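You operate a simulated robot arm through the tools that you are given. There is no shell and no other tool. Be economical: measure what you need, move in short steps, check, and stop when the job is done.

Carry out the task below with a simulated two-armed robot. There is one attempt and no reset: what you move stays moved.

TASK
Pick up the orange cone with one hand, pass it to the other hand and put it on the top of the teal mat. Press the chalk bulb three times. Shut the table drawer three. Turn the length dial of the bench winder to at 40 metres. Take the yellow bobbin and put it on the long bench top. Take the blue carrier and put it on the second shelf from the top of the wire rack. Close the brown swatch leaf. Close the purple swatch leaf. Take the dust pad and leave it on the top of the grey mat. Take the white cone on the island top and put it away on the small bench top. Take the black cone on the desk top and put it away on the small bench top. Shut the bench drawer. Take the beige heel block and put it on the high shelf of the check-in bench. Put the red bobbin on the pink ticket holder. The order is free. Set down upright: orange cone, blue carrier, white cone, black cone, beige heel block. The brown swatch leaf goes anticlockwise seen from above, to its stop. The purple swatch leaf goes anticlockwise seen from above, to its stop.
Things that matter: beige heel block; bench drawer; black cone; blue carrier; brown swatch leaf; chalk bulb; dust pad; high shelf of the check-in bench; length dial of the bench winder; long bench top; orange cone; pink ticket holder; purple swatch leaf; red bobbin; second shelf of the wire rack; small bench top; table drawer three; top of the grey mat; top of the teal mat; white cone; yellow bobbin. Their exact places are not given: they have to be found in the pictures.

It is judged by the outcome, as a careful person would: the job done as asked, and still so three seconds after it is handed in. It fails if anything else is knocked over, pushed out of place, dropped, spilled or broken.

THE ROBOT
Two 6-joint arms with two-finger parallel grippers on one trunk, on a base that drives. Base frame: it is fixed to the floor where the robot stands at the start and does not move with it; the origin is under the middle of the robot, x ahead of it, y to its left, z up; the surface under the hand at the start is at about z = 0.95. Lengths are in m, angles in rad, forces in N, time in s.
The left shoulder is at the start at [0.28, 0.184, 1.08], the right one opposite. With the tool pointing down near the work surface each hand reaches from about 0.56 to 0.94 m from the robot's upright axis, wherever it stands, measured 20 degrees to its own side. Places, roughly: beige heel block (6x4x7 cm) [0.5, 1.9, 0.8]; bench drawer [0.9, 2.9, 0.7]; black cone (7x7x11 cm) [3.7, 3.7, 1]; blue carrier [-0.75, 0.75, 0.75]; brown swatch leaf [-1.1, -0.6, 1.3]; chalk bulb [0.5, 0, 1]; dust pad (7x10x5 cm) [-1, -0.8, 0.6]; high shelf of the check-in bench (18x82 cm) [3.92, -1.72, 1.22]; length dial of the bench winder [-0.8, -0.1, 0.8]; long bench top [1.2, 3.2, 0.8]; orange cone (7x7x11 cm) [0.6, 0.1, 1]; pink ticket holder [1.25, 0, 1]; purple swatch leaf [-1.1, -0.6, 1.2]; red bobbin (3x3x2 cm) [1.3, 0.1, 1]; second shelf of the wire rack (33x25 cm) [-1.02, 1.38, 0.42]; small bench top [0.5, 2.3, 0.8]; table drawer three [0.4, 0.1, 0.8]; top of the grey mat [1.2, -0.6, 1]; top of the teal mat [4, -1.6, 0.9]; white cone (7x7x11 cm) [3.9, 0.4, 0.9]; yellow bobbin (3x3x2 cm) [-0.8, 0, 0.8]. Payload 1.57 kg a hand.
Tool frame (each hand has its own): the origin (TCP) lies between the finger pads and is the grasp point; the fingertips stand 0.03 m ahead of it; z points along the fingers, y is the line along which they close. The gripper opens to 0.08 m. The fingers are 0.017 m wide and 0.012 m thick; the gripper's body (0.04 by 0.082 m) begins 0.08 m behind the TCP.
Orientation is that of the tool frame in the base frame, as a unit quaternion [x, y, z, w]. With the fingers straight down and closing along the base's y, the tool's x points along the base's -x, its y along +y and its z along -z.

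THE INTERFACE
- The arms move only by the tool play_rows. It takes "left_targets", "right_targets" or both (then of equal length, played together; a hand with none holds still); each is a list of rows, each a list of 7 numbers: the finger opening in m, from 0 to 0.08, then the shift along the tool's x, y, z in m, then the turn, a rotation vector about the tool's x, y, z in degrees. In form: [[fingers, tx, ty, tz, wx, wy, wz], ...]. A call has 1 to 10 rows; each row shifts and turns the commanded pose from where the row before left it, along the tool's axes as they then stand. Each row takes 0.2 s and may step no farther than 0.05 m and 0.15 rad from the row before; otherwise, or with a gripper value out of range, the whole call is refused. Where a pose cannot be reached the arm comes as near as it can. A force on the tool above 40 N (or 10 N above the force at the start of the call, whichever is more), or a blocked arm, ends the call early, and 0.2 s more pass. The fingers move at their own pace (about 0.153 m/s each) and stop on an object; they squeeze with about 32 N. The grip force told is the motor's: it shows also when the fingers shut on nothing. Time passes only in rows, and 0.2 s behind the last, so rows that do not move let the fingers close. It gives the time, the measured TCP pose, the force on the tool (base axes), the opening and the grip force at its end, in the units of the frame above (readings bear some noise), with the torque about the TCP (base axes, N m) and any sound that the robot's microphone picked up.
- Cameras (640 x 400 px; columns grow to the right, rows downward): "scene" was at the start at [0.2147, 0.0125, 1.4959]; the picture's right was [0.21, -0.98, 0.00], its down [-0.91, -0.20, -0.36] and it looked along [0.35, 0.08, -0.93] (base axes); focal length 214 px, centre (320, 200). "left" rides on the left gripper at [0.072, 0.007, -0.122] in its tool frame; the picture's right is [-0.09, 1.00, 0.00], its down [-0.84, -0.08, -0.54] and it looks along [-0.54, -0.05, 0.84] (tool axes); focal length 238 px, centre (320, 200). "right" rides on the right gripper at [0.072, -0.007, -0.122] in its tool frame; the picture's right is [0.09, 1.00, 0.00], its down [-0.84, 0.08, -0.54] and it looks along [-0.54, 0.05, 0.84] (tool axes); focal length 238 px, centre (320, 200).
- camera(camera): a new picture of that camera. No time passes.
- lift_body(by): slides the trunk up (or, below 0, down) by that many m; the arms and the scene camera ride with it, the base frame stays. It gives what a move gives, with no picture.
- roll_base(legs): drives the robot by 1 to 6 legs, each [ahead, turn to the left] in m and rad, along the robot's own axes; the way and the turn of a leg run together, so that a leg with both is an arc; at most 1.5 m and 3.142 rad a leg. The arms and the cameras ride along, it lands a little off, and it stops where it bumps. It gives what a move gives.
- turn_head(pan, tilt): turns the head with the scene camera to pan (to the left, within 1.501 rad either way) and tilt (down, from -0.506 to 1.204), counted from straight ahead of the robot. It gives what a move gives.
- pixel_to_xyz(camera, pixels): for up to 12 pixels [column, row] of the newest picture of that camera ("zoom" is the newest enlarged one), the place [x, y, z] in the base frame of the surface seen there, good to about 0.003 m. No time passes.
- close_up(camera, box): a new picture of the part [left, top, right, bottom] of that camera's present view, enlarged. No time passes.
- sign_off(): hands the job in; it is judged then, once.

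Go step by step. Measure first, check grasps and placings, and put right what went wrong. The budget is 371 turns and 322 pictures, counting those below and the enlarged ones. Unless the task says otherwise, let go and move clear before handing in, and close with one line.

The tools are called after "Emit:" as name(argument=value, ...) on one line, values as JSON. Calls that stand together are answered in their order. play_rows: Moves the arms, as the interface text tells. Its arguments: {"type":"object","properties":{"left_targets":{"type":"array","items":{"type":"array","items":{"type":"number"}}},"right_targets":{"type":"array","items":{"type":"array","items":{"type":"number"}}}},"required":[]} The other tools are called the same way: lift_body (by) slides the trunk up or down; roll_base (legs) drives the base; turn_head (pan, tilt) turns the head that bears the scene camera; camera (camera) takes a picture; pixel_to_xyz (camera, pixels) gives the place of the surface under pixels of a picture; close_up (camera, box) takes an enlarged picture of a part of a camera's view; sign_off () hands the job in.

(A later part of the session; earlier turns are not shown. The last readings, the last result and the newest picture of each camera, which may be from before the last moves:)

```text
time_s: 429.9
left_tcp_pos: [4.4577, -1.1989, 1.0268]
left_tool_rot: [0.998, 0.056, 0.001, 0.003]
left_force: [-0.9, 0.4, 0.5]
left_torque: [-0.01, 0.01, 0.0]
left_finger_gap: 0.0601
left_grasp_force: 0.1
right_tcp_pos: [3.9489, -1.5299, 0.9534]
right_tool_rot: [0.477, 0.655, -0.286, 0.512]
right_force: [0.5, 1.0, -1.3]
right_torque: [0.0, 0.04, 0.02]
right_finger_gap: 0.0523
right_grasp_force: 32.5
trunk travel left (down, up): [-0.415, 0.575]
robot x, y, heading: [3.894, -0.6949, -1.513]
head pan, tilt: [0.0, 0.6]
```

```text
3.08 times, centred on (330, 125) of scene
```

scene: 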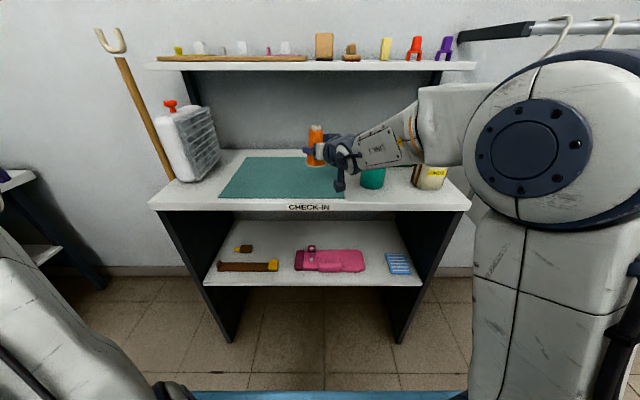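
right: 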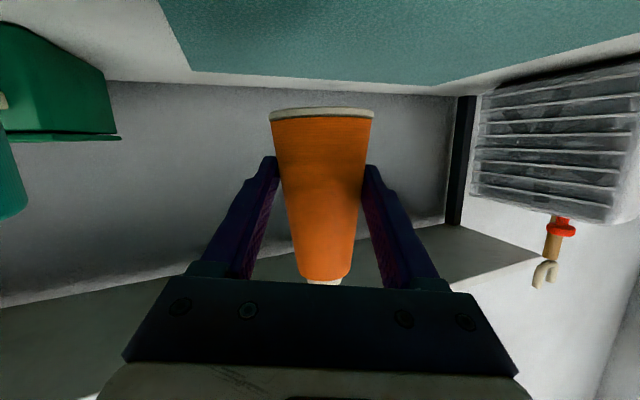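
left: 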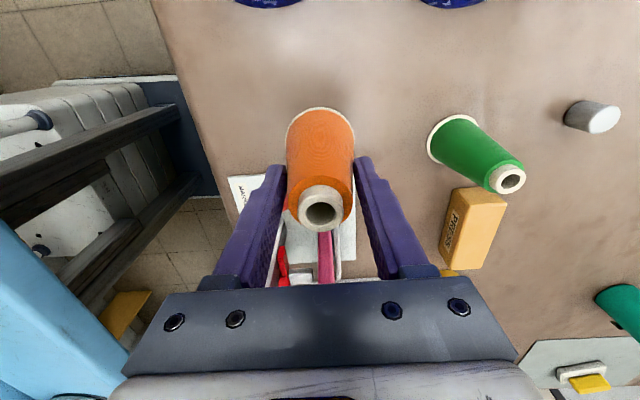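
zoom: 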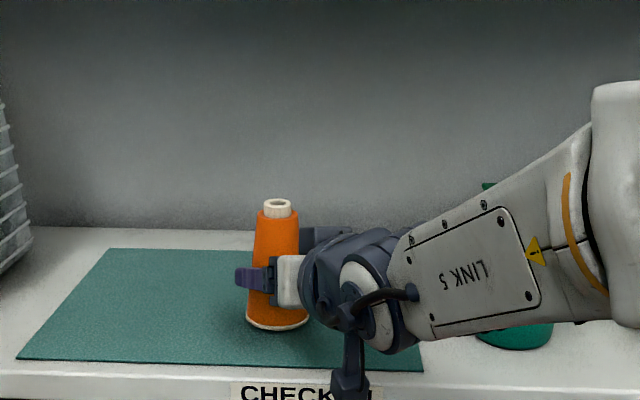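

Emit:
lift_body(by=-0.01)

Emit:
close_up(camera="scene", box=[230, 60, 430, 190])

```text
time_s: 430.4
left_tcp_pos: [4.458, -1.197, 1.0199]
left_tool_rot: [0.998, 0.055, 0.002, 0.004]
left_force: [0.8, -0.2, -0.4]
left_torque: [-0.02, -0.01, 0.0]
left_finger_gap: 0.0599
left_grasp_force: 0.0
right_tcp_pos: [3.9484, -1.531, 0.9483]
right_tool_rot: [0.474, 0.652, -0.289, 0.517]
right_force: [-3.0, 0.5, 22.9]
right_torque: [0.45, 0.34, 0.04]
right_finger_gap: 0.0526
right_grasp_force: 31.9
trunk travel left (down, up): [-0.405, 0.585]
robot x, y, heading: [3.8923, -0.7015, -1.511]
head pan, tilt: [0.0, 0.6]
```

```text
3.08 times, centred on (330, 125) of scene
```

zoom: 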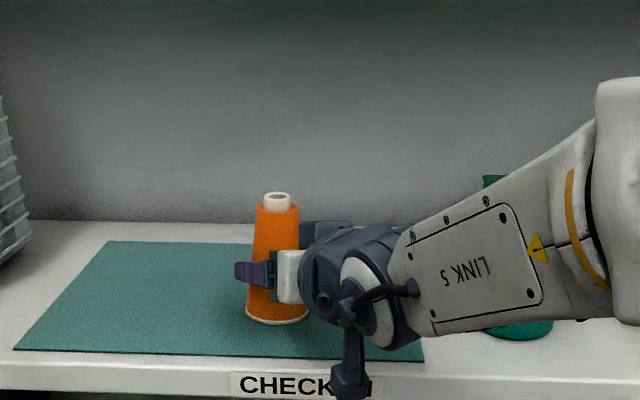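

Contact on the cone's near edge (torque consistent with the base rim). I'll ease up 1 mm, open, and back straight out.

Emit:
play_rows(right_targets=[[0.03, -0.001, 0, 0, 0, 0, 0], [0.06, 0, 0, 0, 0, 0, 0], [0.08, 0, 0, 0, 0, 0, 0], [0.08, 0, 0, 0, 0, 0, 0]])

Emit:
close_up(camera="scene", box=[230, 60, 430, 190])

Emit:
camera(camera="right")

```text
time_s: 431.4
left_tcp_pos: [4.458, -1.1982, 1.018]
left_tool_rot: [0.998, 0.055, 0.001, 0.003]
left_force: [-0.1, 0.8, 0.1]
left_torque: [-0.01, 0.01, 0.01]
left_finger_gap: 0.0602
left_grasp_force: 0.1
right_tcp_pos: [3.948, -1.5288, 0.9426]
right_tool_rot: [0.477, 0.654, -0.287, 0.511]
right_force: [1.1, 0.3, 0.6]
right_torque: [-0.01, -0.01, -0.02]
right_finger_gap: 0.08
right_grasp_force: 0.0
trunk travel left (down, up): [-0.405, 0.585]
robot x, y, heading: [3.8891, -0.7003, -1.509]
head pan, tilt: [0.0, 0.6]
```

```text
3.08 times, centred on (330, 125) of scene
```

zoom: 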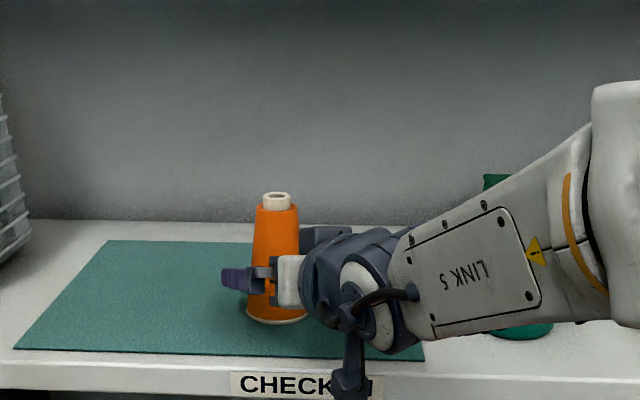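

```text
140 pictures are left
```

right: 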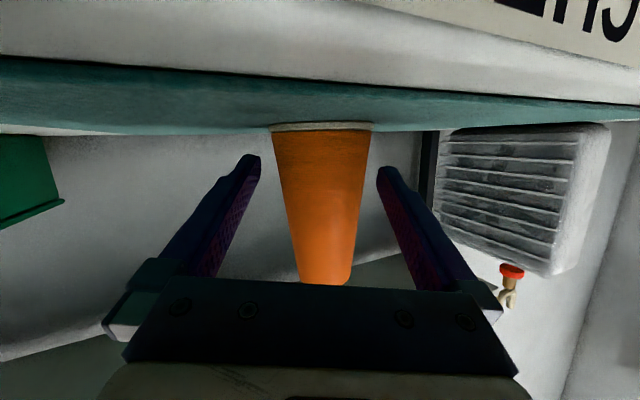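

The cone stands upright on the mat. Backing out.

Emit:
play_rows(right_targets=[[0.08, 0, 0, -0.03, 0, 0, 0], [0.08, 0, 0, -0.04, 0, 0, 0], [0.08, 0, 0, -0.04, 0, 0, 0]])

Emit:
camera(camera="scene")

```text
time_s: 432.2
left_tcp_pos: [4.4576, -1.1984, 1.0179]
left_tool_rot: [0.998, 0.055, 0.001, 0.004]
left_force: [-0.7, 0.2, -0.3]
left_torque: [0.02, 0.02, 0.03]
left_finger_gap: 0.0603
left_grasp_force: 0.1
right_tcp_pos: [3.9009, -1.4347, 0.9744]
right_tool_rot: [0.476, 0.656, -0.286, 0.512]
right_force: [-0.1, -0.5, 0.0]
right_torque: [-0.01, -0.02, -0.01]
right_finger_gap: 0.0801
right_grasp_force: 0.0
trunk travel left (down, up): [-0.405, 0.585]
robot x, y, heading: [3.8898, -0.6987, -1.513]
head pan, tilt: [0.0, 0.6]
```

```text
139 pictures are left
```

scene: 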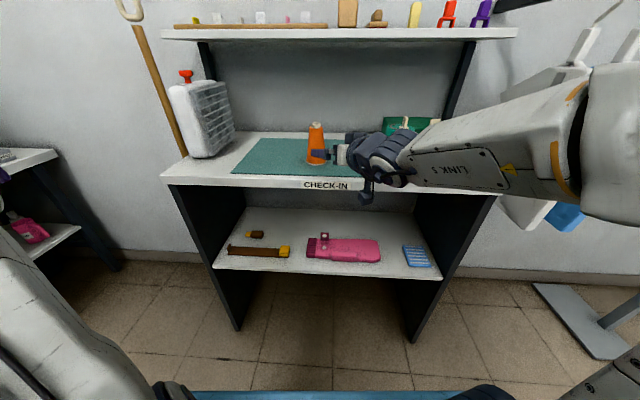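

All upright. I'll shift the right hand left (away from the hanging boards), then raise the trunk.

Emit:
play_rows(right_targets=[[0.08, 0, 0.03, -0.01, 0, 0, 0], [0.08, 0, 0.03, -0.01, 0, 0, 0], [0.08, 0, 0.03, -0.01, 0, 0, 0]])

Emit:
lift_body(by=0.37)

Emit:
camera(camera="scene")

```text
time_s: 433.0
left_tcp_pos: [4.4574, -1.1984, 1.0184]
left_tool_rot: [0.999, 0.055, 0.001, 0.003]
left_force: [-0.5, -0.5, -0.4]
left_torque: [-0.02, 0.02, -0.01]
left_finger_gap: 0.06
left_grasp_force: 0.2
right_tcp_pos: [3.9253, -1.3965, 0.9802]
right_tool_rot: [0.476, 0.671, -0.265, 0.503]
right_force: [0.6, 0.0, -0.2]
right_torque: [0.02, 0.03, -0.01]
right_finger_gap: 0.08
right_grasp_force: 0.0
right hand out of reach, approached as far as the arm can: row 1, 2, 3
trunk travel left (down, up): [-0.405, 0.585]
robot x, y, heading: [3.8903, -0.7009, -1.507]
head pan, tilt: [0.0, 0.6]
```

```text
time_s: 436.6
left_tcp_pos: [4.4595, -1.198, 1.3894]
left_tool_rot: [0.999, 0.055, 0.0, 0.003]
left_force: [0.1, 0.6, -0.3]
left_torque: [-0.01, 0.0, 0.03]
left_finger_gap: 0.0601
left_grasp_force: 0.1
right_tcp_pos: [3.9251, -1.3963, 1.3505]
right_tool_rot: [0.476, 0.671, -0.266, 0.502]
right_force: [0.1, -0.5, 0.2]
right_torque: [0.03, 0.01, -0.01]
right_finger_gap: 0.0801
right_grasp_force: 0.0
trunk travel left (down, up): [-0.775, 0.215]
robot x, y, heading: [3.8923, -0.6964, -1.515]
head pan, tilt: [0.0, 0.6]
```

```text
138 pictures are left
```

scene: 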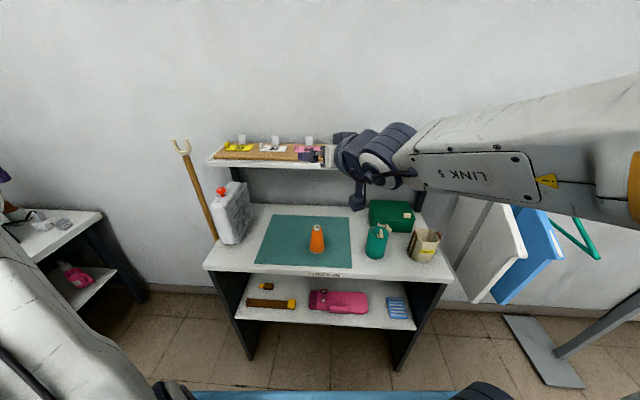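

Everything is upright there. I'll return the right hand to tool-down and drive to the table's far side for the red bobbin.

Emit:
play_rows(right_targets=[[0.06, 0, 0, 0, 1.0, 7.63, 0], [0.06, 0, 0, 0, 1.0, 7.63, 0], [0.06, 0, 0, 0, 1.0, 7.63, 0], [0.06, 0, 0, 0, 1.0, 7.63, 0], [0.06, 0, 0, 0, 1.0, 7.63, 0], [0.06, 0, 0, 0, 1.0, 7.63, 0], [0.06, 0, 0, 0, 1.0, 7.63, 0], [0.06, 0, 0, 0, 1.0, 7.63, 0], [0.06, 0, 0, 0, 1.0, 7.63, 0]])

Emit:
roll_base(legs=[[0, -1.63], [1.2, 0], [0.49, 0], [0, -1.571], [0.68, 0], [0, 1.571]])

Emit:
turn_head(pan=0, tilt=0.7)

Emit:
camera(camera="scene")

```text
time_s: 438.6
left_tcp_pos: [4.4583, -1.1988, 1.3883]
left_tool_rot: [0.999, 0.054, 0.0, 0.004]
left_force: [-0.2, 0.4, -0.5]
left_torque: [-0.01, -0.01, 0.03]
left_finger_gap: 0.0599
left_grasp_force: 0.0
right_tcp_pos: [3.9687, -1.3607, 1.3153]
right_tool_rot: [0.584, 0.798, -0.148, 0.019]
right_force: [-0.6, 0.6, 0.4]
right_torque: [0.01, -0.02, -0.05]
right_finger_gap: 0.0598
right_grasp_force: 0.1
right hand out of reach, approached as far as the arm can: row 1, 2, 4, 5, 6, 7, 8, 9
trunk travel left (down, up): [-0.775, 0.215]
robot x, y, heading: [3.892, -0.6957, -1.513]
head pan, tilt: [0.0, 0.6]
```

```text
time_s: 462.3
left_tcp_pos: [1.6878, -0.391, 1.388]
left_tool_rot: [-0.678, 0.735, 0.001, -0.003]
left_force: [1.4, -0.3, 0.5]
left_torque: [0.03, 0.01, 0.0]
left_finger_gap: 0.06
left_grasp_force: 0.1
right_tcp_pos: [1.6237, 0.1215, 1.315]
right_tool_rot: [0.987, 0.057, -0.11, -0.102]
right_force: [0.5, 0.0, -0.3]
right_torque: [0.01, 0.0, 0.0]
right_finger_gap: 0.0598
right_grasp_force: 0.0
trunk travel left (down, up): [-0.775, 0.215]
robot x, y, heading: [2.2854, 0.0665, 3.011]
head pan, tilt: [0.0, 0.6]
```

```text
time_s: 463.0
left_tcp_pos: [1.6861, -0.3923, 1.3888]
left_tool_rot: [-0.676, 0.737, 0.002, -0.003]
left_force: [-0.1, -0.7, 0.6]
left_torque: [-0.02, -0.02, 0.02]
left_finger_gap: 0.0599
left_grasp_force: 0.0
right_tcp_pos: [1.622, 0.1216, 1.3146]
right_tool_rot: [0.987, 0.056, -0.11, -0.103]
right_force: [0.5, -0.4, 0.0]
right_torque: [0.01, 0.02, -0.02]
right_finger_gap: 0.0597
right_grasp_force: 0.0
trunk travel left (down, up): [-0.775, 0.215]
robot x, y, heading: [2.2854, 0.0691, 3.006]
head pan, tilt: [0.0, 0.7]
```

```text
137 pictures are left
```

scene: 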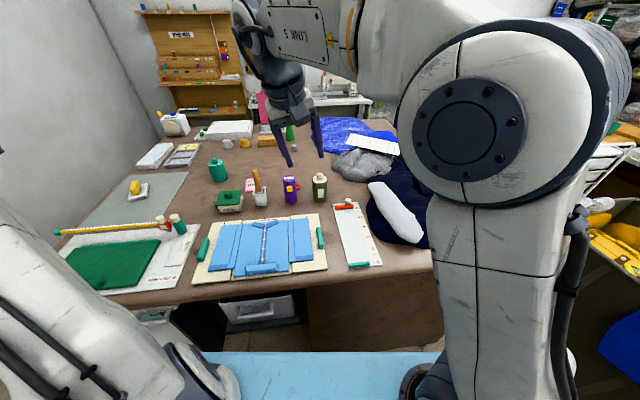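

I need to be closer; the bobbin is behind the purple bottle. Driving 0.17 m ahead and looking with the right hand.

Emit:
roll_base(legs=[[0.15, 0.08]])

Emit:
play_rows(right_targets=[[0.06, -0.02, 0, 0, -6, 6.6, 0], [0.06, -0.03, 0, 0, -6, 6.0, 0], [0.06, -0.04, 0, 0, 0, 0, 0], [0.06, -0.04, 0, 0, 0, 0, 0]])

Emit:
camera(camera="right")

Emit:
camera(camera="scene")

```text
time_s: 464.4
left_tcp_pos: [1.5744, -0.423, 1.3887]
left_tool_rot: [-0.706, 0.708, 0.003, -0.004]
left_force: [1.1, -0.6, -0.5]
left_torque: [0.02, 0.01, -0.01]
left_finger_gap: 0.0601
left_grasp_force: 0.1
right_tcp_pos: [1.4688, 0.0822, 1.3154]
right_tool_rot: [0.984, 0.097, -0.114, -0.098]
right_force: [0.3, 0.3, 0.4]
right_torque: [0.04, 0.0, 0.02]
right_finger_gap: 0.0603
right_grasp_force: 0.0
trunk travel left (down, up): [-0.775, 0.215]
robot x, y, heading: [2.134, 0.0853, 3.086]
head pan, tilt: [0.0, 0.7]
```

```text
refused: row 1 steps farther than a row can; nothing moved
```

```text
136 pictures are left
```

right: 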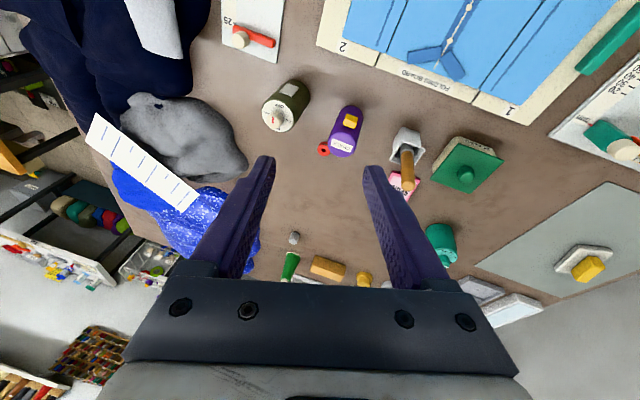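

```text
135 pictures are left
```

scene: 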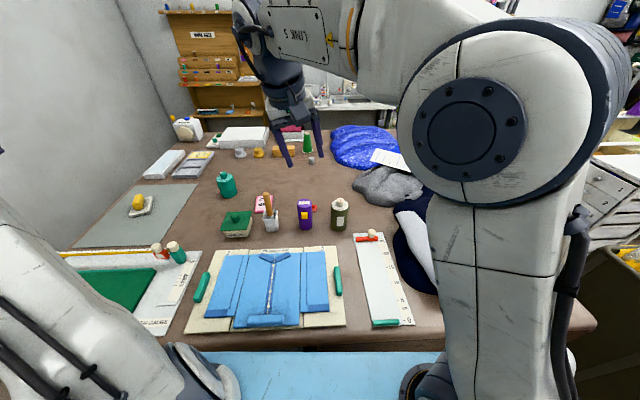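

Emit:
play_rows(right_targets=[[0.06, -0.02, 0, 0, -4.17, 3.98, 0], [0.06, -0.03, 0, 0, -4.17, 3.98, 0], [0.06, -0.03, 0, 0, -4.17, 3.98, 0], [0.06, -0.03, 0, 0.02, 0, 0, 0], [0.06, -0.03, 0, 0.03, 0, 0, 0]])

Emit:
camera(camera="right")

Emit:
close_up(camera="right", box=[240, 40, 440, 165])

```text
time_s: 465.6
left_tcp_pos: [1.5746, -0.4228, 1.389]
left_tool_rot: [-0.706, 0.708, 0.002, -0.003]
left_force: [-0.1, 1.6, -0.6]
left_torque: [-0.02, 0.01, 0.02]
left_finger_gap: 0.0601
left_grasp_force: 0.1
right_tcp_pos: [1.3589, 0.065, 1.2683]
right_tool_rot: [0.987, 0.091, -0.065, -0.112]
right_force: [-0.2, -0.3, 0.3]
right_torque: [0.06, 0.07, 0.01]
right_finger_gap: 0.0601
right_grasp_force: 0.0
right hand out of reach, approached as far as the arm can: row 1, 2, 3, 4, 5
trunk travel left (down, up): [-0.775, 0.215]
robot x, y, heading: [2.1373, 0.0813, 3.09]
head pan, tilt: [0.0, 0.7]
```

```text
134 pictures are left
```

right: 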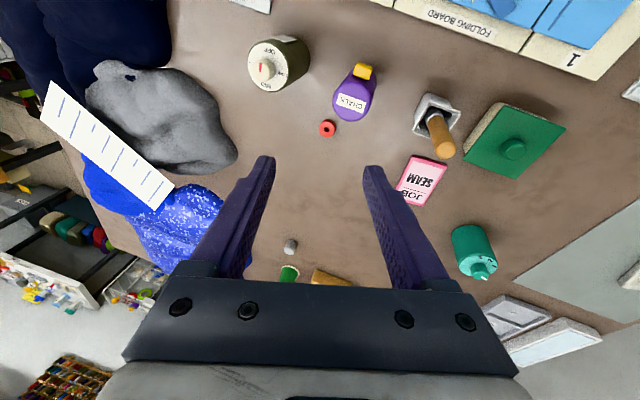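

```text
3.20 times, centred on (340, 102) of right
```

zoom: 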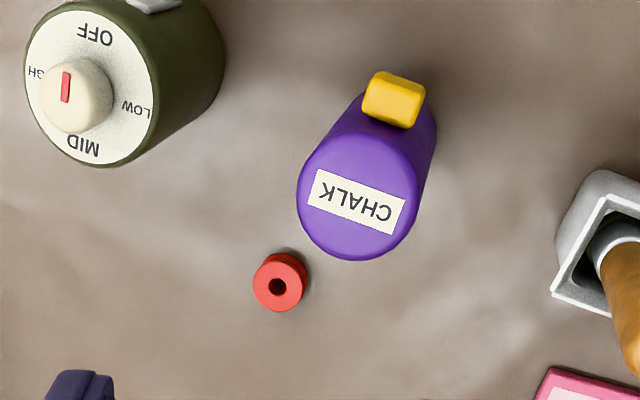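

Emit:
pixel_to_xyz(camera="zoom", pixels=[[263, 285], [295, 285], [279, 268], [279, 305], [350, 180], [320, 240], [395, 230]])

Emit:
pixel_to_xyz(camera="right", pixels=[[422, 180], [415, 157], [445, 160], [400, 195], [427, 204], [432, 168], [418, 190], [440, 145], [430, 120]])

Emit:
close_up(camera="right", box=[380, 80, 480, 220])

```text
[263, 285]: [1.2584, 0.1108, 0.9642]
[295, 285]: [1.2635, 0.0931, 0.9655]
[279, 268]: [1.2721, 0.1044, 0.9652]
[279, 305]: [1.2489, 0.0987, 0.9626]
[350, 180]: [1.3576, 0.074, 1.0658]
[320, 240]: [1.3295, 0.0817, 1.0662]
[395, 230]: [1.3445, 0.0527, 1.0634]
```

```text
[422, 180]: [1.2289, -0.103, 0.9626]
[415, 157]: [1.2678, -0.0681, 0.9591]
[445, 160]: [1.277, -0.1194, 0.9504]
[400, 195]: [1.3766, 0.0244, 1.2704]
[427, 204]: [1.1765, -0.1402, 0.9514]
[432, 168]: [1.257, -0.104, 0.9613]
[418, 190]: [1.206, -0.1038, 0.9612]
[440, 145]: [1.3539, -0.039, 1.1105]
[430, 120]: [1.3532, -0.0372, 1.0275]
```

```text
2.86 times, centred on (430, 150) of right
```

zoom: 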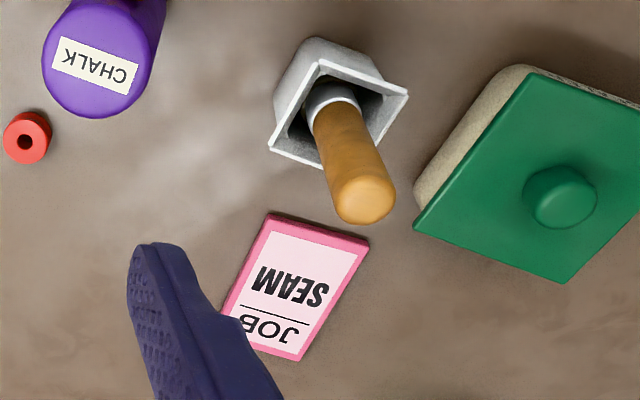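

The bobbin is at (1.2605,0.102) and the pink ticket holder at ≈(1.225,-0.104), z 0.962. The left arm suits both better, so I'll move the right arm away, edge closer and turn slightly right.

Emit:
play_rows(right_targets=[[0.06, 0.01, -0.043, -0.015, 0, 0, 0], [0.06, 0.01, -0.043, -0.015, 0, 0, 0], [0.06, 0.01, -0.043, -0.015, 0, 0, 0], [0.06, 0.01, -0.043, -0.015, 0, 0, 0], [0.06, 0.01, -0.043, 0, 0, 0, 0], [0.06, 0.01, -0.043, 0, 0, 0, 0], [0.06, 0.01, -0.043, 0, 0, 0, 0], [0.06, 0.01, -0.043, 0, 0, 0, 0]])

Emit:
roll_base(legs=[[0.07, 0], [0, -0.21]])

Emit:
camera(camera="left")

```text
time_s: 467.4
left_tcp_pos: [1.5732, -0.423, 1.3889]
left_tool_rot: [-0.706, 0.708, 0.001, -0.003]
left_force: [1.2, 0.3, 0.2]
left_torque: [0.02, -0.03, 0.0]
left_finger_gap: 0.06
left_grasp_force: 0.1
right_tcp_pos: [1.4588, 0.2295, 1.3022]
right_tool_rot: [0.985, 0.086, -0.07, -0.129]
right_force: [-0.6, -0.8, -0.6]
right_torque: [0.02, 0.02, 0.02]
right_finger_gap: 0.0601
right_grasp_force: 0.0
right hand out of reach, approached as far as the arm can: row 1, 2, 3, 4, 5, 6, 7, 8
trunk travel left (down, up): [-0.775, 0.215]
robot x, y, heading: [2.1353, 0.0816, 3.083]
head pan, tilt: [0.0, 0.7]
```

```text
time_s: 468.5
left_tcp_pos: [1.5083, -0.4194, 1.3879]
left_tool_rot: [-0.706, 0.708, 0.001, -0.002]
left_force: [-1.3, -0.4, -0.3]
left_torque: [-0.05, -0.03, 0.01]
left_finger_gap: 0.0601
left_grasp_force: 0.0
right_tcp_pos: [1.3922, 0.2326, 1.3022]
right_tool_rot: [0.986, 0.086, -0.069, -0.129]
right_force: [-0.5, 0.3, -0.4]
right_torque: [-0.02, -0.01, 0.01]
right_finger_gap: 0.06
right_grasp_force: 0.1
trunk travel left (down, up): [-0.775, 0.215]
robot x, y, heading: [2.071, 0.0815, 3.09]
head pan, tilt: [0.0, 0.7]
stopped in leg 1: the robot was blocked; the commanded pose is now the measured one
```

```text
131 pictures are left
```

left: 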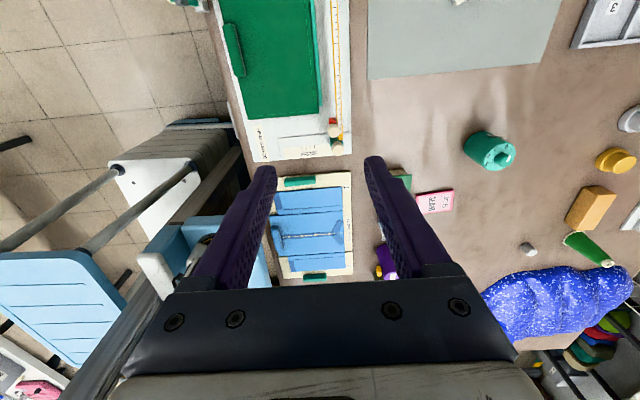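

The base just touched the table; I'll back 1.5 cm off, pull the right arm back and bring the left over the bobbin.

Emit:
roll_base(legs=[[-0.015, 0]])

Emit:
play_rows(right_targets=[[0.06, 0.03, -0.03, -0.01, 0, 0, 0], [0.06, 0.03, -0.03, -0.01, 0, 0, 0], [0.06, 0.03, -0.03, -0.01, 0, 0, 0], [0.06, 0.03, -0.03, 0, 0, 0, 0]])

Emit:
play_rows(left_targets=[[0.05, -0.045, 0.0, 0, 0, 0, 0], [0.05, -0.045, 0.0, 0, 0, 0, 0], [0.05, -0.045, 0.0, 0, 0, 0, 0], [0.05, -0.045, 0.0, 0.01, 0, 0, 0], [0.05, -0.045, 0.0, 0.01, 0, 0, 0], [0.05, -0.03, 0.035, 0.01, 0, 0, 0], [0.05, -0.03, 0.035, 0.01, 0, 0, 0], [0.05, -0.03, 0.035, 0.01, 0, 0, 0]])

Emit:
camera(camera="left")

```text
time_s: 469.3
left_tcp_pos: [1.5222, -0.4204, 1.3872]
left_tool_rot: [-0.705, 0.709, 0.002, -0.002]
left_force: [-0.1, -0.3, -0.2]
left_torque: [-0.04, -0.05, -0.02]
left_finger_gap: 0.06
left_grasp_force: 0.0
right_tcp_pos: [1.4071, 0.2321, 1.303]
right_tool_rot: [0.985, 0.087, -0.069, -0.128]
right_force: [0.2, 0.9, -0.5]
right_torque: [0.03, -0.01, 0.01]
right_finger_gap: 0.0601
right_grasp_force: 0.1
trunk travel left (down, up): [-0.775, 0.215]
robot x, y, heading: [2.0826, 0.0853, 3.086]
head pan, tilt: [0.0, 0.7]
```

```text
time_s: 470.3
left_tcp_pos: [1.5226, -0.4193, 1.3873]
left_tool_rot: [-0.705, 0.709, 0.001, -0.003]
left_force: [0.0, -1.1, -0.6]
left_torque: [0.01, -0.02, 0.0]
left_finger_gap: 0.06
left_grasp_force: 0.0
right_tcp_pos: [1.5394, 0.2692, 1.3236]
right_tool_rot: [0.986, 0.083, -0.069, -0.128]
right_force: [-0.5, 0.1, -0.1]
right_torque: [0.03, -0.06, 0.0]
right_finger_gap: 0.06
right_grasp_force: 0.1
right hand out of reach, approached as far as the arm can: row 1, 2, 3, 4
trunk travel left (down, up): [-0.775, 0.215]
robot x, y, heading: [2.0861, 0.0834, 3.085]
head pan, tilt: [0.0, 0.7]
```

```text
time_s: 472.1
left_tcp_pos: [1.4223, -0.1019, 1.3386]
left_tool_rot: [-0.705, 0.709, 0.002, -0.003]
left_force: [-0.3, 0.4, -0.1]
left_torque: [0.0, 0.02, -0.05]
left_finger_gap: 0.0499
left_grasp_force: 0.0
right_tcp_pos: [1.5387, 0.2684, 1.3225]
right_tool_rot: [0.986, 0.084, -0.07, -0.128]
right_force: [-1.0, -0.3, 0.0]
right_torque: [-0.03, -0.04, 0.0]
right_finger_gap: 0.0598
right_grasp_force: 0.1
trunk travel left (down, up): [-0.775, 0.215]
robot x, y, heading: [2.0865, 0.0868, 3.086]
head pan, tilt: [0.0, 0.7]
```

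```text
130 pictures are left
```

left: 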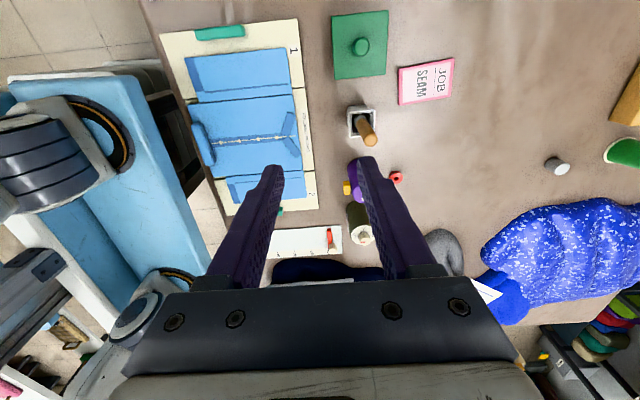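

Emit:
play_rows(left_targets=[[0.05, -0.034, 0.027, 0.01, 0, 0, 0], [0.05, -0.034, 0.027, 0.01, 0, 0, 0], [0.05, -0.034, 0.027, 0.01, 0, 0, 0], [0.05, -0.034, 0.027, 0.015, 0, 0, 0], [0.05, -0.034, 0.027, 0.015, 0, 0, 0], [0.05, -0.034, 0.027, 0.015, 0, 0, 0], [0.05, 0, 0, 0.045, 0, 0, 0], [0.05, 0, 0, 0.045, 0, 0, 0]])

Emit:
camera(camera="left")

```text
time_s: 473.9
left_tcp_pos: [1.2751, 0.0964, 1.1634]
left_tool_rot: [-0.705, 0.709, 0.002, -0.002]
left_force: [0.3, -0.4, 0.1]
left_torque: [-0.02, 0.01, 0.0]
left_finger_gap: 0.0501
left_grasp_force: 0.1
left hand out of reach, approached as far as the arm can: row 6
right_tcp_pos: [1.5386, 0.2695, 1.3226]
right_tool_rot: [0.986, 0.084, -0.069, -0.128]
right_force: [1.0, 0.4, -0.4]
right_torque: [0.01, 0.04, -0.01]
right_finger_gap: 0.0602
right_grasp_force: 0.1
trunk travel left (down, up): [-0.775, 0.215]
robot x, y, heading: [2.0853, 0.0856, 3.087]
head pan, tilt: [0.0, 0.7]
```

```text
129 pictures are left
```

left: 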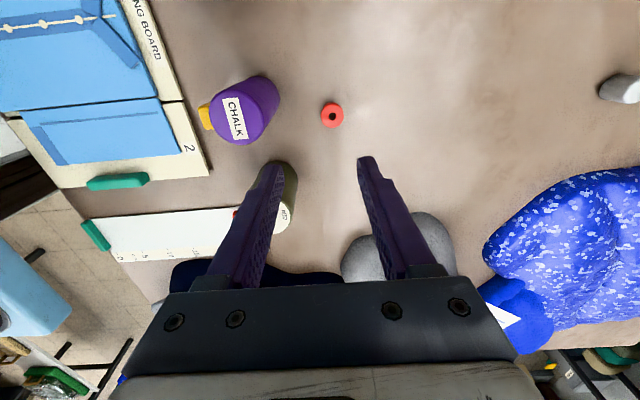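

Emit:
pixel_to_xyz(camera="left", pixels=[[324, 116], [341, 116], [332, 106], [332, 125], [285, 215], [292, 185], [265, 85], [250, 130], [280, 100]])

```text
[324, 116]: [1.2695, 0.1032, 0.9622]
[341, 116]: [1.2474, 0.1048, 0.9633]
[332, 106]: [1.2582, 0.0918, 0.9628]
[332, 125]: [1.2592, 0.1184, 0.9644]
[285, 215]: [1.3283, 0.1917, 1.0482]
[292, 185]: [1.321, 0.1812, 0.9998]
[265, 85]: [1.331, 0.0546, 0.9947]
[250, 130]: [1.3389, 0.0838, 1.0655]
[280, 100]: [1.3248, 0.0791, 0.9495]
```

Bobbin centre (1.2585,0.104). Descending with a narrow opening to stay clear of the bottles.

Emit:
play_rows(left_targets=[[0.042, -0.0076, 0.0166, 0.03, 0, 0, 0], [0.042, 0, 0, 0.04, 0, 0, 0], [0.042, 0, 0, 0.04, 0, 0, 0], [0.042, 0, 0, 0.03, 0, 0, 0]])

Emit:
camera(camera="left")

```text
time_s: 474.9
left_tcp_pos: [1.2612, 0.1004, 1.0229]
left_tool_rot: [-0.705, 0.709, 0.001, -0.002]
left_force: [0.1, 0.6, 1.0]
left_torque: [-0.01, 0.01, 0.01]
left_finger_gap: 0.0419
left_grasp_force: 0.0
right_tcp_pos: [1.5382, 0.2687, 1.3227]
right_tool_rot: [0.986, 0.085, -0.069, -0.129]
right_force: [0.2, 1.2, 0.6]
right_torque: [0.02, 0.01, 0.01]
right_finger_gap: 0.0598
right_grasp_force: 0.1
trunk travel left (down, up): [-0.775, 0.215]
robot x, y, heading: [2.0845, 0.0842, 3.084]
head pan, tilt: [0.0, 0.7]
```

```text
128 pictures are left
```

left: 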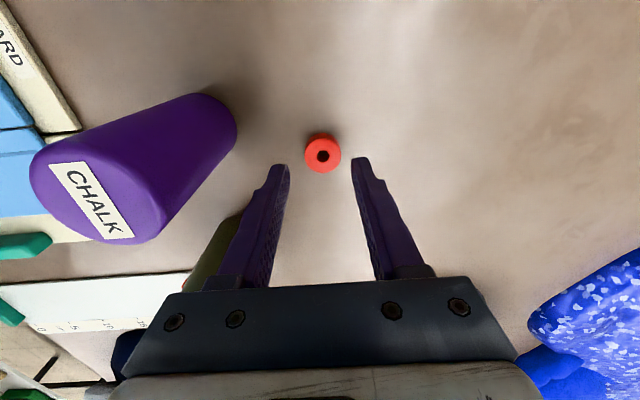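

Emit:
play_rows(left_targets=[[0.042, -0.0036, 0.002, 0.02, 0, 0, 0], [0.042, 0, 0, 0.018, 0, 0, 0], [0.015, 0, 0, 0, 0, 0, 0], [0.015, 0, 0, 0, 0, 0, 0]])

Emit:
camera(camera="left")

```text
time_s: 475.9
left_tcp_pos: [1.2585, 0.1044, 0.986]
left_tool_rot: [-0.705, 0.709, 0.001, -0.002]
left_force: [-0.2, 0.1, 0.8]
left_torque: [0.0, 0.0, 0.01]
left_finger_gap: 0.0262
left_grasp_force: 31.9
right_tcp_pos: [1.538, 0.2693, 1.3239]
right_tool_rot: [0.986, 0.084, -0.069, -0.129]
right_force: [0.5, -0.2, -0.4]
right_torque: [0.02, 0.01, 0.0]
right_finger_gap: 0.06
right_grasp_force: 0.0
trunk travel left (down, up): [-0.775, 0.215]
robot x, y, heading: [2.083, 0.0889, 3.089]
head pan, tilt: [0.0, 0.7]
```

```text
127 pictures are left
```

left: 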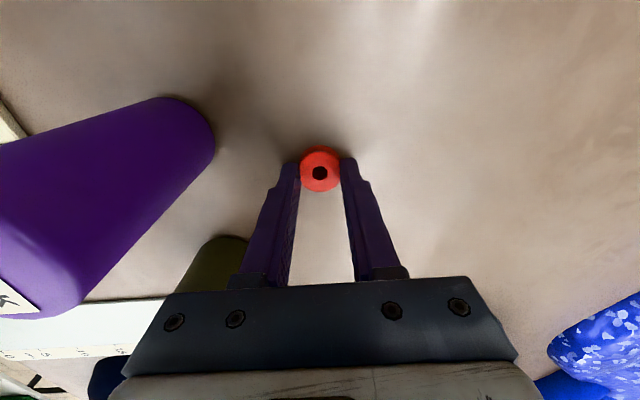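

Gripped. Lifting and carrying over to the pink holder.

Emit:
play_rows(left_targets=[[0.015, 0, 0, -0.03, 0, 0, 0], [0.015, 0, 0, -0.045, 0, 0, 0], [0.015, 0, 0, -0.045, 0, 0, 0], [0.015, 0, 0, -0.045, 0, 0, 0], [0.015, 0.045, 0.007, 0, 0, 0, 0], [0.015, 0.045, 0.007, 0, 0, 0, 0], [0.015, 0.045, 0.007, 0, 0, 0, 0], [0.015, 0.045, 0.007, 0, 0, 0, 0], [0.015, 0.028, 0.006, 0, 0, 0, 0]])

Emit:
camera(camera="left")

```text
time_s: 477.9
left_tcp_pos: [1.2241, -0.1011, 1.1509]
left_tool_rot: [-0.705, 0.709, 0.001, -0.002]
left_force: [-1.2, -0.1, -0.2]
left_torque: [0.03, 0.02, -0.02]
left_finger_gap: 0.0273
left_grasp_force: 32.4
right_tcp_pos: [1.5379, 0.2687, 1.3227]
right_tool_rot: [0.986, 0.084, -0.069, -0.129]
right_force: [-0.6, 0.4, -0.4]
right_torque: [0.02, 0.02, -0.02]
right_finger_gap: 0.0598
right_grasp_force: 0.0
trunk travel left (down, up): [-0.775, 0.215]
robot x, y, heading: [2.0844, 0.0863, 3.083]
head pan, tilt: [0.0, 0.7]
```

```text
126 pictures are left
```

left: 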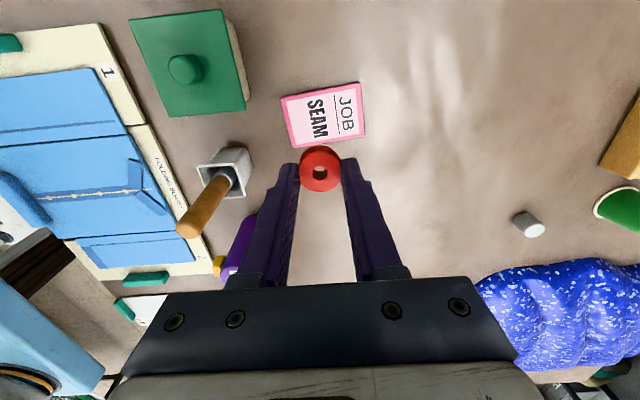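

Emit:
pixel_to_xyz(camera="left", pixels=[[283, 98], [360, 85], [365, 135], [294, 147], [323, 115], [225, 160], [245, 165], [185, 230]])

```text
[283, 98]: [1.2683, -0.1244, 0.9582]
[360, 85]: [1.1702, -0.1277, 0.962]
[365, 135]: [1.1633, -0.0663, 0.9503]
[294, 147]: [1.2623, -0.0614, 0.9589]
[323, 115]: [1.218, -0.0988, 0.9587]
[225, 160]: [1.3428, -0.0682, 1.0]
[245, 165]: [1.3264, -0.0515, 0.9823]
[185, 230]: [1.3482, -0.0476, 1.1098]
```

Holder centre ≈(1.216,-0.095), top 0.960. Lowering the bobbin onto it.

Emit:
play_rows(left_targets=[[0.015, -0.005, 0.007, 0.04, 0, 0, 0], [0.015, 0, 0, 0.045, 0, 0, 0], [0.015, 0, 0, 0.045, 0, 0, 0], [0.015, 0, 0, 0.015, 0, 0, 0], [0.015, 0, 0, 0.006, 0, 0, 0], [0.015, 0, 0, 0.003, 0, 0, 0]])

Emit:
camera(camera="left")

```text
time_s: 479.3
left_tcp_pos: [1.2149, -0.0993, 0.9958]
left_tool_rot: [-0.705, 0.709, 0.001, -0.002]
left_force: [-0.7, -0.2, -0.3]
left_torque: [0.03, 0.01, 0.01]
left_finger_gap: 0.0275
left_grasp_force: 32.6
right_tcp_pos: [1.5382, 0.2695, 1.3235]
right_tool_rot: [0.986, 0.083, -0.069, -0.13]
right_force: [0.0, -0.2, 0.5]
right_torque: [-0.01, -0.01, -0.03]
right_finger_gap: 0.0599
right_grasp_force: 0.0
trunk travel left (down, up): [-0.775, 0.215]
robot x, y, heading: [2.0838, 0.0858, 3.089]
head pan, tilt: [0.0, 0.7]
```

```text
125 pictures are left
```

left: 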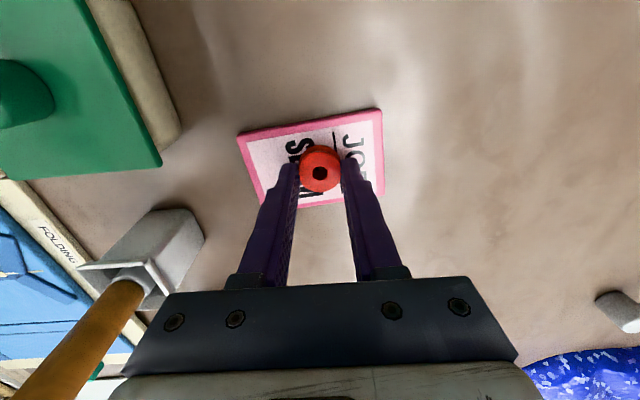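

Over the middle of the holder, 1–3 mm above. Final millimetres, then release and rise.

Emit:
play_rows(left_targets=[[0.015, 0, 0, 0.002, 0, 0, 0], [0.03, 0, 0, 0, 0, 0, 0], [0.042, 0, 0, 0, 0, 0, 0], [0.042, 0, 0, -0.03, 0, 0, 0], [0.042, 0, 0, -0.045, 0, 0, 0], [0.042, 0, 0, -0.045, 0, 0, 0]])

Emit:
close_up(camera="left", box=[240, 60, 400, 160])

```text
time_s: 480.7
left_tcp_pos: [1.214, -0.0976, 1.1121]
left_tool_rot: [-0.705, 0.709, 0.001, -0.003]
left_force: [-0.1, -0.3, 0.5]
left_torque: [-0.01, 0.0, 0.02]
left_finger_gap: 0.0419
left_grasp_force: 0.0
right_tcp_pos: [1.538, 0.2679, 1.3225]
right_tool_rot: [0.986, 0.083, -0.069, -0.128]
right_force: [0.3, -1.1, 0.2]
right_torque: [0.01, -0.02, -0.01]
right_finger_gap: 0.0599
right_grasp_force: 0.1
trunk travel left (down, up): [-0.775, 0.215]
robot x, y, heading: [2.083, 0.0825, 3.083]
head pan, tilt: [0.0, 0.7]
```

```text
4.00 times, centred on (320, 110) of left
```

zoom: 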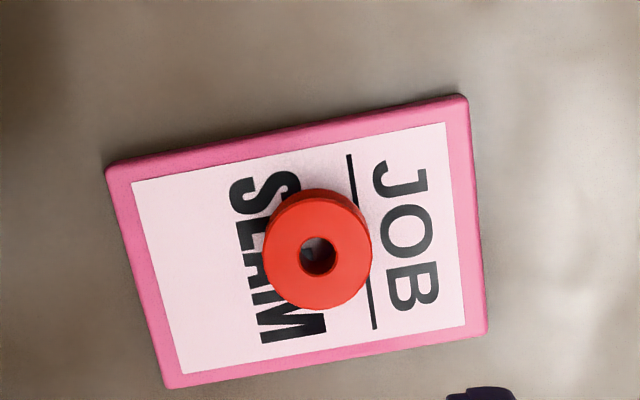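

The red bobbin is on the pink holder. I'll raise the left arm, back off, turn around and look for the white cone on the island.

Emit:
play_rows(left_targets=[[0.06, 0, 0, -0.045, 0, 0, 0], [0.06, 0, 0, -0.045, 0, 0, 0], [0.06, 0, -0.03, -0.035, 0, 0, 0], [0.06, 0, -0.03, -0.035, 0, 0, 0], [0.06, 0.03, -0.03, -0.02, 0, 0, 0], [0.06, 0.03, -0.03, -0.02, 0, 0, 0], [0.06, 0.03, -0.03, -0.01, 0, 0, 0], [0.06, 0.03, -0.03, 0, 0, 0, 0]])

Emit:
roll_base(legs=[[-0.25, 0], [0, -1.5], [0, -1.55]])

Emit:
turn_head(pan=0, tilt=0.5)

Emit:
camera(camera="scene")

```text
time_s: 482.5
left_tcp_pos: [1.4003, -0.2198, 1.3226]
left_tool_rot: [-0.706, 0.709, 0.001, -0.003]
left_force: [-0.4, -0.7, -0.3]
left_torque: [-0.01, -0.01, 0.03]
left_finger_gap: 0.0599
left_grasp_force: 0.0
left hand out of reach, approached as far as the arm can: row 2
right_tcp_pos: [1.5383, 0.268, 1.3245]
right_tool_rot: [0.986, 0.084, -0.07, -0.129]
right_force: [0.7, 0.1, 0.2]
right_torque: [0.0, -0.02, 0.01]
right_finger_gap: 0.0598
right_grasp_force: 0.0
trunk travel left (down, up): [-0.775, 0.215]
robot x, y, heading: [2.0849, 0.0853, 3.083]
head pan, tilt: [0.0, 0.7]
```

```text
time_s: 491.9
left_tcp_pos: [2.9997, 0.4166, 1.3229]
left_tool_rot: [0.687, 0.726, 0.002, 0.002]
left_force: [0.3, 0.4, -0.3]
left_torque: [0.04, 0.02, 0.01]
left_finger_gap: 0.0598
left_grasp_force: 0.0
right_tcp_pos: [2.8929, -0.0794, 1.3231]
right_tool_rot: [-0.113, 0.983, -0.127, 0.072]
right_force: [0.6, -0.4, -0.4]
right_torque: [0.0, 0.01, -0.02]
right_finger_gap: 0.0602
right_grasp_force: 0.1
trunk travel left (down, up): [-0.775, 0.215]
robot x, y, heading: [2.3358, 0.0681, 0.005]
head pan, tilt: [0.0, 0.7]
```

```text
time_s: 492.6
left_tcp_pos: [3.0004, 0.4169, 1.3234]
left_tool_rot: [0.688, 0.726, 0.002, 0.001]
left_force: [0.3, 1.2, -0.1]
left_torque: [-0.04, 0.01, 0.0]
left_finger_gap: 0.0599
left_grasp_force: 0.2
right_tcp_pos: [2.893, -0.0808, 1.3234]
right_tool_rot: [-0.112, 0.983, -0.127, 0.072]
right_force: [-0.4, 0.3, -0.4]
right_torque: [-0.01, 0.01, 0.01]
right_finger_gap: 0.0602
right_grasp_force: 0.1
trunk travel left (down, up): [-0.775, 0.215]
robot x, y, heading: [2.3349, 0.0706, 0.005]
head pan, tilt: [0.0, 0.499]
```

```text
123 pictures are left
```

scene: 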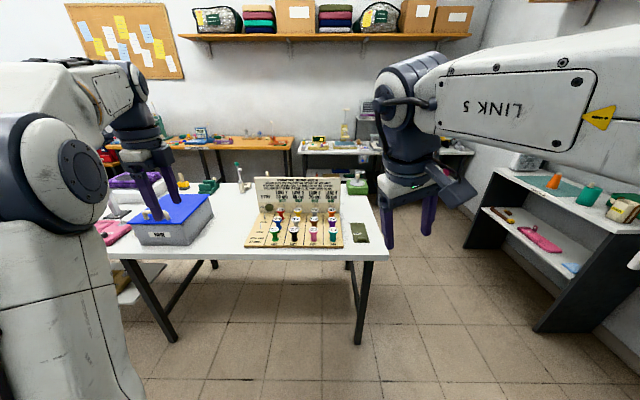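

Emit:
close_up(camera="scene", box=[90, 140, 390, 290])

Emit:
pixel_to_xyz(camera="scene", pixels=[[240, 178], [215, 205], [290, 245], [250, 215], [300, 185], [235, 190], [200, 245], [388, 255], [355, 195], [130, 258]])

```text
2.13 times, centred on (240, 215) of scene
```

zoom: 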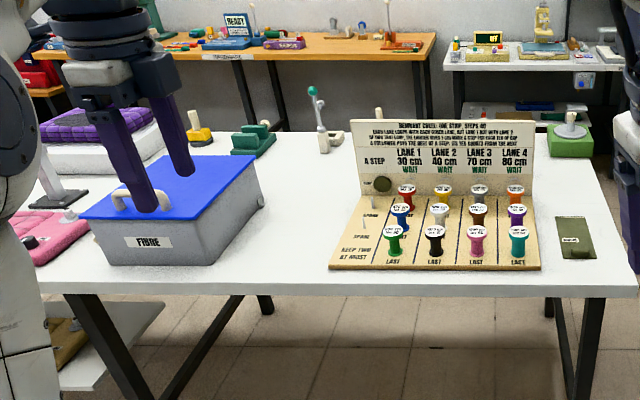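

```text
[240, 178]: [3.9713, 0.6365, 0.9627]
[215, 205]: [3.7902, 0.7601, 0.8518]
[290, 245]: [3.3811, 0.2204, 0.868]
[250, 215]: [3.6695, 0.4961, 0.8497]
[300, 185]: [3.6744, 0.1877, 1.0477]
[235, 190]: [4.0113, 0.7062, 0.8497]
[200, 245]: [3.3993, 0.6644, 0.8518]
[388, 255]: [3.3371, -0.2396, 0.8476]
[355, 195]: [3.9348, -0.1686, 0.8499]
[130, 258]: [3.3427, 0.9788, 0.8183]
```

The white cone isn't visible; maybe it's behind the sign. Checking with the left hand camera.

Emit:
play_rows(left_targets=[[0.06, 0, 0.045, 0, 0, 0, 0], [0.06, 0, 0.045, 0, 0, 0, 0], [0.06, 0, 0.04, 0, 0, 0, 0]])

Emit:
lift_body(by=0.21)

Emit:
camera(camera="scene")

Emit:
camera(camera="left")

```text
time_s: 493.4
left_tcp_pos: [3.105, 0.4167, 1.3096]
left_tool_rot: [0.688, 0.726, 0.001, 0.002]
left_force: [0.5, -0.8, 0.7]
left_torque: [-0.01, 0.04, -0.02]
left_finger_gap: 0.0595
left_grasp_force: 0.1
left hand out of reach, approached as far as the arm can: row 3
right_tcp_pos: [2.8922, -0.0782, 1.3229]
right_tool_rot: [-0.113, 0.983, -0.126, 0.073]
right_force: [0.3, -0.3, -1.2]
right_torque: [-0.02, -0.01, -0.01]
right_finger_gap: 0.06
right_grasp_force: 0.1
trunk travel left (down, up): [-0.775, 0.215]
robot x, y, heading: [2.3375, 0.0706, 0.001]
head pan, tilt: [0.0, 0.499]
```

```text
time_s: 495.6
left_tcp_pos: [3.1047, 0.4177, 1.5196]
left_tool_rot: [0.687, 0.726, 0.004, 0.001]
left_force: [-0.4, 0.1, 0.8]
left_torque: [0.0, 0.01, 0.0]
left_finger_gap: 0.0599
left_grasp_force: 0.1
right_tcp_pos: [2.8927, -0.0802, 1.5331]
right_tool_rot: [-0.113, 0.983, -0.126, 0.074]
right_force: [0.5, 0.4, 0.2]
right_torque: [0.03, -0.01, -0.01]
right_finger_gap: 0.0598
right_grasp_force: 0.0
trunk travel left (down, up): [-0.985, 0.005]
robot x, y, heading: [2.3316, 0.0721, 0.007]
head pan, tilt: [0.0, 0.499]
```

```text
121 pictures are left
```

scene: 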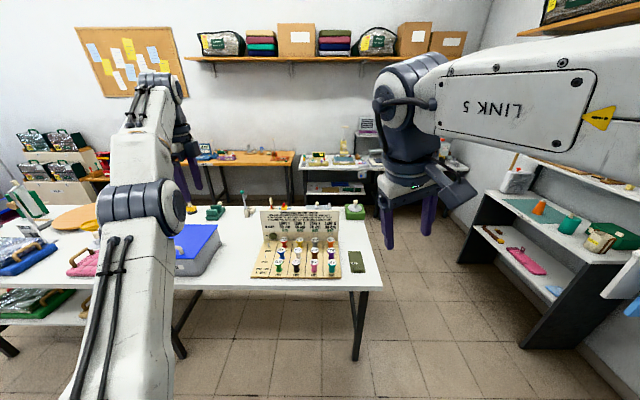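

```text
120 pictures are left
```

left: 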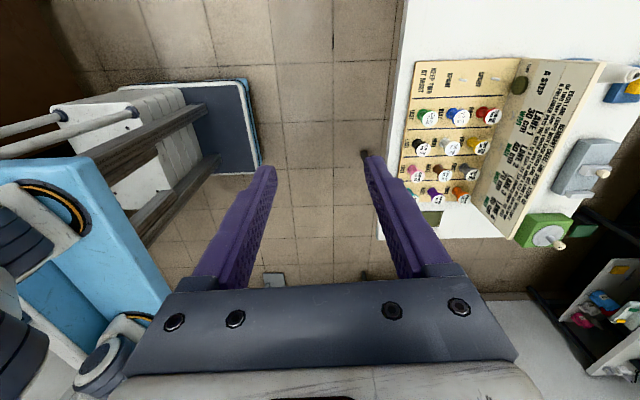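

Emit:
pixel_to_xyz(camera="left", pixels=[[620, 72], [632, 75], [610, 70], [622, 92], [585, 165], [545, 230], [600, 65], [560, 80]])

Emit:
close_up(camera="left", box=[500, 20, 640, 260])

```text
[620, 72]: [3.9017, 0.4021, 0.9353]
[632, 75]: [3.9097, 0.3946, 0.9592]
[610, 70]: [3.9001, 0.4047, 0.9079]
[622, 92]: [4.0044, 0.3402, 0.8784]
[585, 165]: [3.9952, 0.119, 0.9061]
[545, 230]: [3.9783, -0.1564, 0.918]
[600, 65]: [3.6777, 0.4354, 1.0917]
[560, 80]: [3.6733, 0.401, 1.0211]
```

```text
1.67 times, centred on (570, 140) of left
```

zoom: 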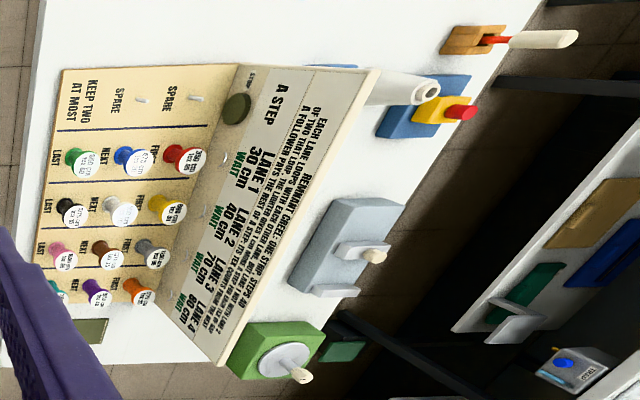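

The white cone is at (3.90,0.40), behind the sign. I'll check the east aisle width.

Emit:
pixel_to_xyz(camera="scene", pixels=[[250, 165], [290, 168], [335, 168], [335, 195], [300, 200], [235, 195], [360, 185], [215, 225], [110, 240], [20, 240], [70, 290], [60, 180]])

Emit:
pixel_to_xyz(camera="left", pixels=[[560, 300], [590, 345], [620, 310], [600, 270]])

```text
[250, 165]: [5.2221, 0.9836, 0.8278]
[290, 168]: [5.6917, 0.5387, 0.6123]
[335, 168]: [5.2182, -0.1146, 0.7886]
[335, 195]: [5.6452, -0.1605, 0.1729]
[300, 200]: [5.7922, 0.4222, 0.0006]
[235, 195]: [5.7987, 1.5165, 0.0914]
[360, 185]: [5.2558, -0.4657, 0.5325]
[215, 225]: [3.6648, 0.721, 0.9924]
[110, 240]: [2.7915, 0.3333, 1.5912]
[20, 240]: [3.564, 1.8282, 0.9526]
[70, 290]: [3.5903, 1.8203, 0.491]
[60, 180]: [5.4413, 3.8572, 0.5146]
```

```text
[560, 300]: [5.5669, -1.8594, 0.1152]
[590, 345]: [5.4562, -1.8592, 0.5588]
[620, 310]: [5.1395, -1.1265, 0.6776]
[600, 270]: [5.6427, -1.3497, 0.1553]
```

The east aisle is ~1.15 m wide. I'll drive around the south end of the island and up the east aisle, hands high.

Emit:
roll_base(legs=[[0, -0.79], [1.15, 0], [0, 0.785], [1.35, 0], [0, 1.571]])

Emit:
turn_head(pan=0.6, tilt=0.7)

Emit:
camera(camera="scene")

```text
time_s: 516.1
left_tcp_pos: [4.1712, -0.0354, 1.5201]
left_tool_rot: [-0.036, 0.999, 0.003, 0.0]
left_force: [0.5, 0.0, 0.7]
left_torque: [0.01, 0.0, -0.01]
left_finger_gap: 0.0599
left_grasp_force: 0.1
right_tcp_pos: [4.6722, -0.2392, 1.5337]
right_tool_rot: [0.78, -0.609, 0.038, -0.142]
right_force: [-0.6, 0.1, 1.0]
right_torque: [0.02, 0.0, -0.01]
right_finger_gap: 0.0599
right_grasp_force: 0.0
trunk travel left (down, up): [-0.985, 0.005]
robot x, y, heading: [4.5253, -0.7999, 1.593]
head pan, tilt: [0.0, 0.499]
```

```text
time_s: 517.1
left_tcp_pos: [4.173, -0.0352, 1.5199]
left_tool_rot: [-0.036, 0.999, 0.004, -0.001]
left_force: [-0.3, -0.5, 0.2]
left_torque: [0.0, -0.01, 0.0]
left_finger_gap: 0.0598
left_grasp_force: 0.1
right_tcp_pos: [4.6718, -0.2384, 1.5324]
right_tool_rot: [0.78, -0.609, 0.037, -0.141]
right_force: [-0.8, -0.1, -0.7]
right_torque: [-0.01, 0.02, -0.03]
right_finger_gap: 0.0599
right_grasp_force: 0.1
trunk travel left (down, up): [-0.985, 0.005]
robot x, y, heading: [4.5348, -0.7949, 1.59]
head pan, tilt: [0.6, 0.7]
```

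```text
118 pictures are left
```

scene: 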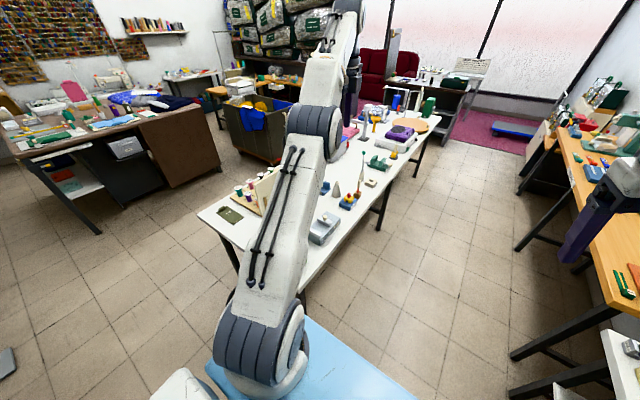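

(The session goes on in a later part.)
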